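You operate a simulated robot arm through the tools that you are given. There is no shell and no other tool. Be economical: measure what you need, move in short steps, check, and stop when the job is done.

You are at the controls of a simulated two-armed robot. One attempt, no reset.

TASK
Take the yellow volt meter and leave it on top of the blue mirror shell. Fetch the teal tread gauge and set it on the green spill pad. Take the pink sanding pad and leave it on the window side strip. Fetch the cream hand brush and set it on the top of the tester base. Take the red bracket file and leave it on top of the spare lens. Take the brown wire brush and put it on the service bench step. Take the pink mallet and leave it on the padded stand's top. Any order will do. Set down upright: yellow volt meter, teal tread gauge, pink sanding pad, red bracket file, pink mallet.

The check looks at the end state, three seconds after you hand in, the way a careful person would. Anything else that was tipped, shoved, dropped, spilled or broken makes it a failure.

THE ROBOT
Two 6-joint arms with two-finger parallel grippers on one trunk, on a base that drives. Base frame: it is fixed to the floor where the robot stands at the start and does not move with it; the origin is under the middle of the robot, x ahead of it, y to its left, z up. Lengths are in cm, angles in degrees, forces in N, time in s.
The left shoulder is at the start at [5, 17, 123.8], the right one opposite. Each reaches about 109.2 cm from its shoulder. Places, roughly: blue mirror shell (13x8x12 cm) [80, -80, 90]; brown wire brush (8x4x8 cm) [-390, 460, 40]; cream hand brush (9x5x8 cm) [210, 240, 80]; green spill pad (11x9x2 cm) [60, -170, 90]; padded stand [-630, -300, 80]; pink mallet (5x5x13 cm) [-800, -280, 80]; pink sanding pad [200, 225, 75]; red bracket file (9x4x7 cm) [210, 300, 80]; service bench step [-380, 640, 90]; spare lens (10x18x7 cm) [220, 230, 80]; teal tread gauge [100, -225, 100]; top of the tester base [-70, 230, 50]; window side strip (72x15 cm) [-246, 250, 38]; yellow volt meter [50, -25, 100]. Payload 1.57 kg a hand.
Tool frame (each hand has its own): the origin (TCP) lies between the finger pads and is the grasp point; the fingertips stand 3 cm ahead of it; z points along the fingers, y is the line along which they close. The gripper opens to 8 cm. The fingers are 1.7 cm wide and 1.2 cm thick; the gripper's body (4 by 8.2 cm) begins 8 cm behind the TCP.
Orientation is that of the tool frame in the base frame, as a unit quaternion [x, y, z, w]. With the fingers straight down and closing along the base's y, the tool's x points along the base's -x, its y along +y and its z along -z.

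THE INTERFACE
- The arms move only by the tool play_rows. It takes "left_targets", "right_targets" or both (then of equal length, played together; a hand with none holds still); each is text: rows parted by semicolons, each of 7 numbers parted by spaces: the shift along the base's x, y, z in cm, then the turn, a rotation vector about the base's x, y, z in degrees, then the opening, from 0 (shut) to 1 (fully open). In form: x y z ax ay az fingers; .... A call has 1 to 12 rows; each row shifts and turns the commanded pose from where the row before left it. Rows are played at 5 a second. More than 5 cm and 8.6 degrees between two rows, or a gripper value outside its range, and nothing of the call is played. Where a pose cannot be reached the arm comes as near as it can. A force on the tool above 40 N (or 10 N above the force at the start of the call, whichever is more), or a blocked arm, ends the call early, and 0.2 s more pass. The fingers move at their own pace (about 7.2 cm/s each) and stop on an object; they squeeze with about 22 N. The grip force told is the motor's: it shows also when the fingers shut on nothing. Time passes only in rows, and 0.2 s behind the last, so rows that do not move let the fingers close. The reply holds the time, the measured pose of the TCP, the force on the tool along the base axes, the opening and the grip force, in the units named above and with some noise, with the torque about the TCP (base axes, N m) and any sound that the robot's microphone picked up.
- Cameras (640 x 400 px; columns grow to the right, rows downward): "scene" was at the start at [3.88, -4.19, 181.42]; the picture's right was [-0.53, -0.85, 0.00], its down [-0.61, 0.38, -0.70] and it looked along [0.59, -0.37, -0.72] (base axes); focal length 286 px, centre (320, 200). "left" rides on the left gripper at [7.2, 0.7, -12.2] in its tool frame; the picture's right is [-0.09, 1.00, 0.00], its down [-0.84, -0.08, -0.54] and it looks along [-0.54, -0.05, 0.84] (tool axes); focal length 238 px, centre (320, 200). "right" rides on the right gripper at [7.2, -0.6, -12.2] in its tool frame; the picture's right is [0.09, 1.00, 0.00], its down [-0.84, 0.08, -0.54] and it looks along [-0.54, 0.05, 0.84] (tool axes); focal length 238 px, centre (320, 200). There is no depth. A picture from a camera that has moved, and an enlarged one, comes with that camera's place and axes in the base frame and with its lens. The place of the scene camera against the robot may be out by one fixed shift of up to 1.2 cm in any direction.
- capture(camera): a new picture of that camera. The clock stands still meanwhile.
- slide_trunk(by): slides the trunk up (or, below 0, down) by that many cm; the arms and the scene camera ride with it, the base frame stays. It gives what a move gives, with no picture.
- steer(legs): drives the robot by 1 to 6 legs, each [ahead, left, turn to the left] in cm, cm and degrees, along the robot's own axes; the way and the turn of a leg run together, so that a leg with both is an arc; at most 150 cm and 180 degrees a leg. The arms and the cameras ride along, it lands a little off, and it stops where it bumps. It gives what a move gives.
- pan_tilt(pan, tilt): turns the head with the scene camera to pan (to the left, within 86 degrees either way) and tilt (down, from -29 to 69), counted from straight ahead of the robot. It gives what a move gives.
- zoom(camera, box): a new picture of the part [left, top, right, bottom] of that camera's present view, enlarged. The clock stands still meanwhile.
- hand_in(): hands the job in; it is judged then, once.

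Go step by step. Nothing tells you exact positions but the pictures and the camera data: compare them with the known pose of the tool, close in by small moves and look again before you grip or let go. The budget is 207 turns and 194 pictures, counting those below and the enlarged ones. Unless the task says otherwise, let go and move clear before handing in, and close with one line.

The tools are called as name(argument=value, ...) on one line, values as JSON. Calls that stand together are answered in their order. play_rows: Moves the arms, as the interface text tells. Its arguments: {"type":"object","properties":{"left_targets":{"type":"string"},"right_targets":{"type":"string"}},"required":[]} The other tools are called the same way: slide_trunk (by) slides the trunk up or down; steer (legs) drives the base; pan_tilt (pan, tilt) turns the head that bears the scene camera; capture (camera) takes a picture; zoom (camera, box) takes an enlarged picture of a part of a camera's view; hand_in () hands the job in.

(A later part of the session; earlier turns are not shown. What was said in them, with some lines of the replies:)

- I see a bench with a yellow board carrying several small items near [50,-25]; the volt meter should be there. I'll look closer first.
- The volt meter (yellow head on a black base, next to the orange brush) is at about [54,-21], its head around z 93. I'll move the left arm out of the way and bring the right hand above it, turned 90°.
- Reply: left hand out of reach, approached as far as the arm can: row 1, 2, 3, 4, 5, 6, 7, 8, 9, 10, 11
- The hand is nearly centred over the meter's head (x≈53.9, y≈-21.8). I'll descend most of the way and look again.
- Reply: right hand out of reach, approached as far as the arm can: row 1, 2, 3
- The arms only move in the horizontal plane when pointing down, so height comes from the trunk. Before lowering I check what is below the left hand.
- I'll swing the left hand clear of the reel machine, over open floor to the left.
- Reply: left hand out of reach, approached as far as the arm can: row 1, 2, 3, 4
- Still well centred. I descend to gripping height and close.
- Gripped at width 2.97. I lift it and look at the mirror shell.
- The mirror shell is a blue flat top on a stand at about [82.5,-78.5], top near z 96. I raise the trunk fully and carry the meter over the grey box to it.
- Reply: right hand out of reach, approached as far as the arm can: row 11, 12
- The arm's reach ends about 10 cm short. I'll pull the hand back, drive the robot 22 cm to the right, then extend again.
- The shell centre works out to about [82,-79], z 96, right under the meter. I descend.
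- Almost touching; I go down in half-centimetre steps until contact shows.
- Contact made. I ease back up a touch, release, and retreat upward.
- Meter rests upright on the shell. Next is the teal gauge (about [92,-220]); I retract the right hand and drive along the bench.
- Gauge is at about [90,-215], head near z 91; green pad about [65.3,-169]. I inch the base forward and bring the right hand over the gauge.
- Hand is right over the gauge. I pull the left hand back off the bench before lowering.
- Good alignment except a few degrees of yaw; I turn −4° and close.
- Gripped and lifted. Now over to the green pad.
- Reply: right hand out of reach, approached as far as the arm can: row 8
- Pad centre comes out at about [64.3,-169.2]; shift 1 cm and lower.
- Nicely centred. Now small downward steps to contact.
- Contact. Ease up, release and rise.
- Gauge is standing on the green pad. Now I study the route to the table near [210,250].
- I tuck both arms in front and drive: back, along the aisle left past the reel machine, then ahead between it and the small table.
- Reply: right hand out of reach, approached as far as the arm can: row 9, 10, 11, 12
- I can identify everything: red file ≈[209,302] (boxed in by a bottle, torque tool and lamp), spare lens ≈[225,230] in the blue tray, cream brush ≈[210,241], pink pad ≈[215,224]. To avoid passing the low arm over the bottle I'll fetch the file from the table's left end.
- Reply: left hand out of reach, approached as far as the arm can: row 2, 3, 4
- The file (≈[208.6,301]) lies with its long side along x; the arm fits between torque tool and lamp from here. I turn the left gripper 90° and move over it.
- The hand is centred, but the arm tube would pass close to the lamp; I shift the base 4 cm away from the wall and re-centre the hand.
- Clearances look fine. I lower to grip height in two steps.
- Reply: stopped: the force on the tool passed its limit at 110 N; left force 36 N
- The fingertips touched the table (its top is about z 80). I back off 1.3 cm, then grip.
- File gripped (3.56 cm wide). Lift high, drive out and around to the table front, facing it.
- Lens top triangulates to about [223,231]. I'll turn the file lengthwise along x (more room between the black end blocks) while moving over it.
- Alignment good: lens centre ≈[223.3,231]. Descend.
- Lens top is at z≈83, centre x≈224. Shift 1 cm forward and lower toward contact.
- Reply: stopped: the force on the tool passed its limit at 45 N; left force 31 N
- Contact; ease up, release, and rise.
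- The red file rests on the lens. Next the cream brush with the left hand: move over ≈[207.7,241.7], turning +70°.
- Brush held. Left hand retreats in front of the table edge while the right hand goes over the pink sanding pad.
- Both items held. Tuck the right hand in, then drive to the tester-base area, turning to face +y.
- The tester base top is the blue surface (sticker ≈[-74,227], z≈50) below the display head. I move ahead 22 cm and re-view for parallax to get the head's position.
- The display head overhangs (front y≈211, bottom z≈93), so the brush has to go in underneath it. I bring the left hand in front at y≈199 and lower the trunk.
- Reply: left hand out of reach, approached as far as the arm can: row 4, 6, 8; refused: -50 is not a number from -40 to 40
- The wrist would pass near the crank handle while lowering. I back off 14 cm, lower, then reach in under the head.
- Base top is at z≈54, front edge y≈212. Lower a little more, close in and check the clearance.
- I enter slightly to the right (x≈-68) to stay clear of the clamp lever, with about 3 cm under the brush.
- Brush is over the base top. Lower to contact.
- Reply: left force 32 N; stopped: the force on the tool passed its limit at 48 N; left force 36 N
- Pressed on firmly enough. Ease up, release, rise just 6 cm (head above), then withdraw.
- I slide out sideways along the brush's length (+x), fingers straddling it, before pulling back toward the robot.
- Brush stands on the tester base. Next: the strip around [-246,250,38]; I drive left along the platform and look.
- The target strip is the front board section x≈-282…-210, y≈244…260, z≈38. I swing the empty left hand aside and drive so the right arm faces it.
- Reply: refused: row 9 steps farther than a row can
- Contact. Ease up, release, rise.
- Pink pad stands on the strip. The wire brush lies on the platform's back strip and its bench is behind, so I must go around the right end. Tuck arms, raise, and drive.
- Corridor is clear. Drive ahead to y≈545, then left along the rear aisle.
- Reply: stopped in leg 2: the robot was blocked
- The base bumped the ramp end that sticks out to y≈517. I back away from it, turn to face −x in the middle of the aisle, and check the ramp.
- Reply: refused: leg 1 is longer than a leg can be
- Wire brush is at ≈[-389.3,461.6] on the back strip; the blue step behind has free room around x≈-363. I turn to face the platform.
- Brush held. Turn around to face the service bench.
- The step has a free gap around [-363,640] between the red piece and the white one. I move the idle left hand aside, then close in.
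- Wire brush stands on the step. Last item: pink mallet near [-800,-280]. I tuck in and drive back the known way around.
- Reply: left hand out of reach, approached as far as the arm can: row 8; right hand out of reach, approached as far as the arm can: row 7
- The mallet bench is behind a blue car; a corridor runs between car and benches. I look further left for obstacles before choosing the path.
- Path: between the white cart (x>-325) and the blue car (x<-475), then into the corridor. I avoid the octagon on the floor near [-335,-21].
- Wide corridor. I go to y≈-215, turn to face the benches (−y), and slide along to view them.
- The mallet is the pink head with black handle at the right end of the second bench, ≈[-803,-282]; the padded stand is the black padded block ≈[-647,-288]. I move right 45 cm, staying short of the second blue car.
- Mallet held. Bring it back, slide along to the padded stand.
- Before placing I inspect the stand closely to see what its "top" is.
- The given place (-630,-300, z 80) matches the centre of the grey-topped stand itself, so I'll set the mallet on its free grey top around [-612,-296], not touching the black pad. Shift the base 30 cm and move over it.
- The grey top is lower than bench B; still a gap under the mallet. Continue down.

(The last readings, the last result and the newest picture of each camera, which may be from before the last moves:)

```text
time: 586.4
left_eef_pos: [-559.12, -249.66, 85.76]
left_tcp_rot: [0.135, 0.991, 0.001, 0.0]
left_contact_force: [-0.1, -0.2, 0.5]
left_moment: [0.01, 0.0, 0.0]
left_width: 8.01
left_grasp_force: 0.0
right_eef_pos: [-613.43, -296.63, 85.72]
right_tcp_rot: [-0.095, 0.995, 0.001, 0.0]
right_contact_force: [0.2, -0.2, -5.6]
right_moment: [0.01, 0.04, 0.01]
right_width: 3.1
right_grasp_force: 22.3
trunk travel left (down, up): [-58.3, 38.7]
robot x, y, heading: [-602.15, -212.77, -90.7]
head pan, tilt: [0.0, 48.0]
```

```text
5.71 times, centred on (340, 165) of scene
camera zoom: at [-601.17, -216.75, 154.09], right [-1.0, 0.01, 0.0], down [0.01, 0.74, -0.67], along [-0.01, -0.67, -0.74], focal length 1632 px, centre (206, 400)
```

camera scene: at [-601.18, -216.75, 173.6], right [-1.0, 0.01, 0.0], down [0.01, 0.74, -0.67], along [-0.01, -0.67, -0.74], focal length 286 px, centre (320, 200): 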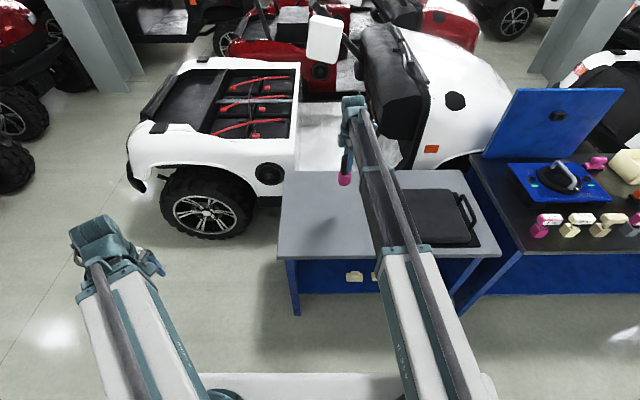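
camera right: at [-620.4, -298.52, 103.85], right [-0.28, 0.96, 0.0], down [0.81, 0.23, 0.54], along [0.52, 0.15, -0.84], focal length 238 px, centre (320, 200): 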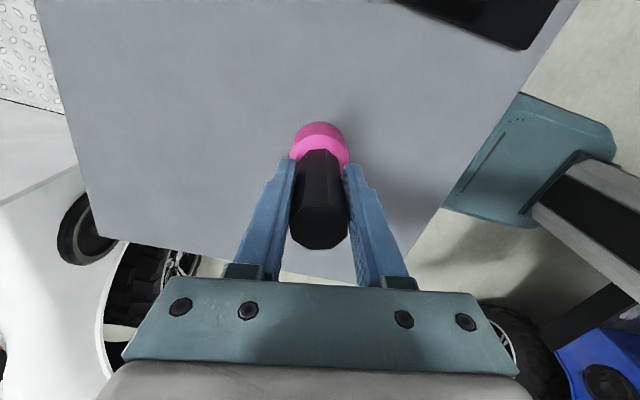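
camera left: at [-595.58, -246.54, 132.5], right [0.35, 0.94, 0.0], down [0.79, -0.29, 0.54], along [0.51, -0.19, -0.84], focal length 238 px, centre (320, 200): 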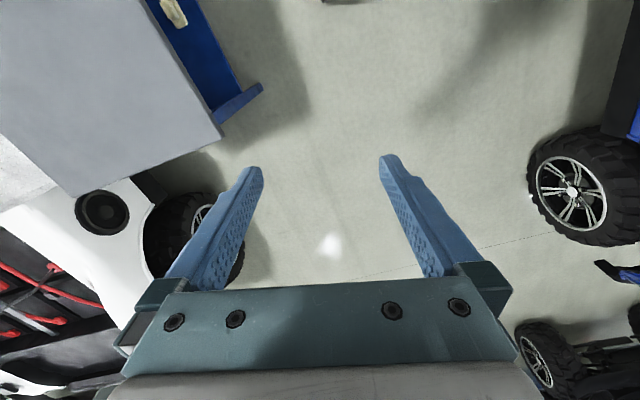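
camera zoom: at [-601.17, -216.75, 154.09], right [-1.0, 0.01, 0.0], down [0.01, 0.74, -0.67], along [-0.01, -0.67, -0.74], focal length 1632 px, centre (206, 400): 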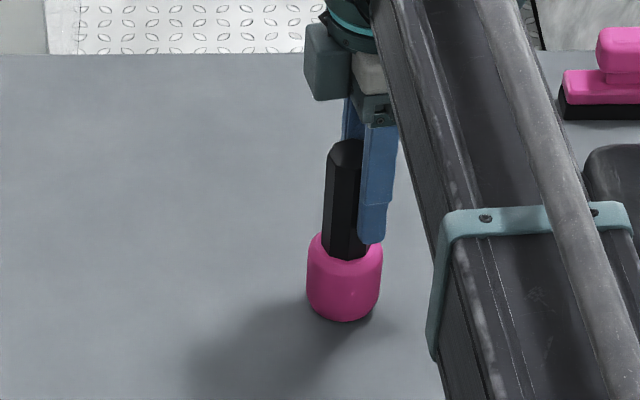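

slide_trunk(by=-0.3)

slide_trunk(by=-0.3)

slide_trunk(by=-0.3)

zoom(camera="scene", box=[300, 130, 380, 200])

```text
time: 587.0
left_eef_pos: [-559.16, -249.54, 85.4]
left_tcp_rot: [0.134, 0.991, 0.001, 0.001]
left_contact_force: [0.0, 0.5, 0.5]
left_moment: [-0.01, 0.02, -0.02]
left_width: 8.0
left_grasp_force: 0.0
right_eef_pos: [-613.46, -296.52, 85.43]
right_tcp_rot: [-0.095, 0.995, 0.002, 0.0]
right_contact_force: [0.4, 0.0, -4.8]
right_moment: [-0.02, 0.04, 0.01]
right_width: 3.07
right_grasp_force: 21.9
trunk travel left (down, up): [-58.0, 39.0]
robot x, y, heading: [-602.26, -213.1, -90.6]
head pan, tilt: [0.0, 48.0]
```

```text
time: 587.5
left_eef_pos: [-559.1, -249.58, 85.25]
left_tcp_rot: [0.134, 0.991, 0.0, 0.0]
left_contact_force: [-0.1, -0.1, 0.0]
left_moment: [0.03, 0.0, 0.01]
left_width: 8.0
left_grasp_force: 0.1
right_eef_pos: [-613.31, -296.54, 85.33]
right_tcp_rot: [-0.095, 0.995, 0.0, 0.0]
right_contact_force: [-1.3, -3.8, 16.1]
right_moment: [-0.34, -0.38, -0.01]
right_width: 3.06
right_grasp_force: 22.1
trunk travel left (down, up): [-57.7, 39.3]
robot x, y, heading: [-602.08, -212.77, -91.1]
head pan, tilt: [0.0, 48.0]
```

```text
time: 588.0
left_eef_pos: [-559.08, -249.5, 85.01]
left_tcp_rot: [0.134, 0.991, 0.0, 0.0]
left_contact_force: [0.4, 0.1, 0.6]
left_moment: [0.02, 0.02, 0.03]
left_width: 8.0
left_grasp_force: 0.0
right_eef_pos: [-613.44, -296.39, 85.11]
right_tcp_rot: [-0.095, 0.995, 0.001, 0.0]
right_contact_force: [-0.8, -6.5, 20.7]
right_moment: [-0.5, -0.23, 0.03]
right_width: 3.1
right_grasp_force: 21.5
trunk travel left (down, up): [-57.4, 39.6]
robot x, y, heading: [-601.9, -212.96, -90.9]
head pan, tilt: [0.0, 48.0]
```

```text
5.71 times, centred on (340, 165) of scene
camera zoom: at [-601.15, -216.55, 153.21], right [-1.0, 0.01, 0.0], down [0.01, 0.74, -0.67], along [-0.01, -0.67, -0.74], focal length 1632 px, centre (206, 400)
```

zoom: 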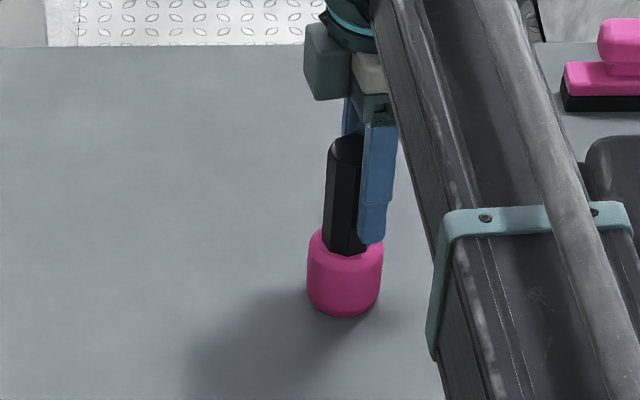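

Contact. Ease up, release, rise and verify.

slide_trunk(by=0.3)

play_rows(right_targets="0 0 0 0 0 0 0.5;0 0 0 0 0 0 0.8;0 0 0 0 0 0 0.8;0 0 0 0 0 0 0.8")

slide_trunk(by=30)

capture(camera="right")

zoom(camera="scene", box=[240, 150, 520, 330])

```text
time: 588.5
left_eef_pos: [-559.15, -249.49, 85.0]
left_tcp_rot: [0.134, 0.991, 0.001, -0.001]
left_contact_force: [-0.5, 0.4, -0.4]
left_moment: [0.0, -0.01, 0.02]
left_width: 8.01
left_grasp_force: 0.0
right_eef_pos: [-613.41, -296.51, 85.08]
right_tcp_rot: [-0.095, 0.996, 0.002, 0.0]
right_contact_force: [0.0, -0.2, -4.7]
right_moment: [0.01, 0.07, 0.03]
right_width: 3.09
right_grasp_force: 22.2
trunk travel left (down, up): [-57.7, 39.3]
robot x, y, heading: [-602.01, -212.79, -90.6]
head pan, tilt: [0.0, 48.0]
```

```text
time: 589.5
left_eef_pos: [-559.13, -249.42, 85.15]
left_tcp_rot: [0.135, 0.991, 0.001, 0.0]
left_contact_force: [0.4, 0.1, -1.1]
left_moment: [-0.02, 0.01, 0.03]
left_width: 8.02
left_grasp_force: 0.1
right_eef_pos: [-613.39, -296.53, 85.2]
right_tcp_rot: [-0.095, 0.995, 0.0, 0.0]
right_contact_force: [0.6, 0.2, 0.0]
right_moment: [0.02, -0.01, 0.0]
right_width: 6.4
right_grasp_force: 0.1
trunk travel left (down, up): [-57.7, 39.3]
robot x, y, heading: [-602.44, -212.88, -90.8]
head pan, tilt: [0.0, 48.0]
```

```text
time: 592.5
left_eef_pos: [-559.26, -249.52, 115.08]
left_tcp_rot: [0.135, 0.991, 0.001, 0.001]
left_contact_force: [-0.1, 0.5, -0.6]
left_moment: [-0.02, 0.01, 0.0]
left_width: 8.01
left_grasp_force: 0.1
right_eef_pos: [-613.39, -296.6, 115.21]
right_tcp_rot: [-0.096, 0.995, 0.001, 0.0]
right_contact_force: [-0.6, 0.0, -0.4]
right_moment: [0.01, 0.02, 0.02]
right_width: 6.39
right_grasp_force: 0.0
trunk travel left (down, up): [-87.7, 9.3]
robot x, y, heading: [-602.09, -212.79, -90.7]
head pan, tilt: [0.0, 48.0]
```

```text
18 pictures are left
camera right: at [-620.39, -298.5, 127.27], right [-0.28, 0.96, 0.0], down [0.81, 0.23, 0.54], along [0.52, 0.15, -0.84], focal length 238 px, centre (320, 200)
```

right: 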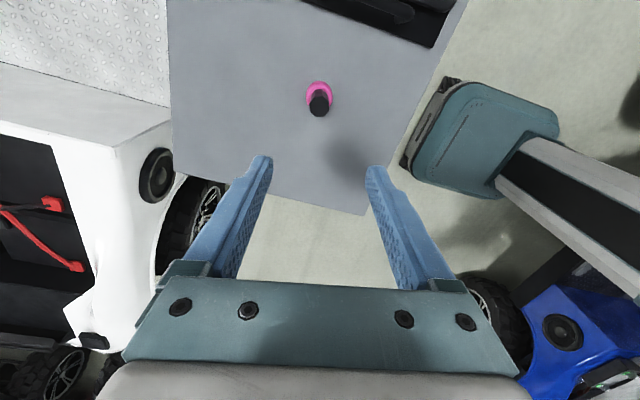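

```text
2.22 times, centred on (380, 240) of scene
camera zoom: at [-601.16, -216.72, 183.49], right [-1.0, 0.01, 0.0], down [0.01, 0.74, -0.67], along [-0.01, -0.67, -0.74], focal length 635 px, centre (187, 111)
```

zoom: 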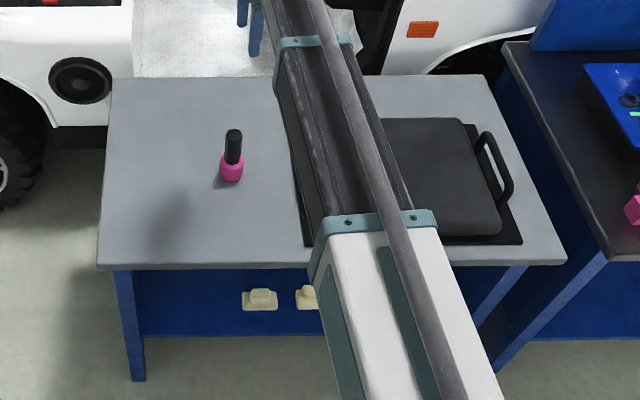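

All seven items have been placed, and each looked upright in the picture taken after I let go. The mallet stands on the stand's grey top. I pull the hand back from above it and hand in.

play_rows(right_targets="-1 4 0 0 0 0 0.8;-1 4 0 0 0 0 0.8;-1 4 0 0 0 0 0.8;-1 4 0 0 0 0 0.8;-1 4 0 0 0 0 0.8;-1 4 0 0 0 0 0.8;-1 4 0 0 0 0 0.8")

hand_in()

```text
time: 594.1
left_eef_pos: [-559.12, -249.49, 115.16]
left_tcp_rot: [0.135, 0.991, 0.001, 0.0]
left_contact_force: [0.5, -0.5, -0.2]
left_moment: [-0.04, -0.01, -0.05]
left_width: 8.02
left_grasp_force: 0.0
right_eef_pos: [-620.44, -268.59, 115.19]
right_tcp_rot: [-0.095, 0.996, 0.001, 0.0]
right_contact_force: [0.0, -0.7, 0.8]
right_moment: [-0.02, 0.0, 0.01]
right_width: 6.42
right_grasp_force: 0.0
trunk travel left (down, up): [-87.7, 9.3]
robot x, y, heading: [-601.67, -213.23, -90.9]
head pan, tilt: [0.0, 48.0]
```

```text
The job is handed in.
```

I set all seven items down where you asked and handed in; the two things in doubt are the mallet, which I put on the padded stand's grey top rather than on its black pad, and one bump of the base against the ramp end behind the platform, where nothing looked moved afterwards.
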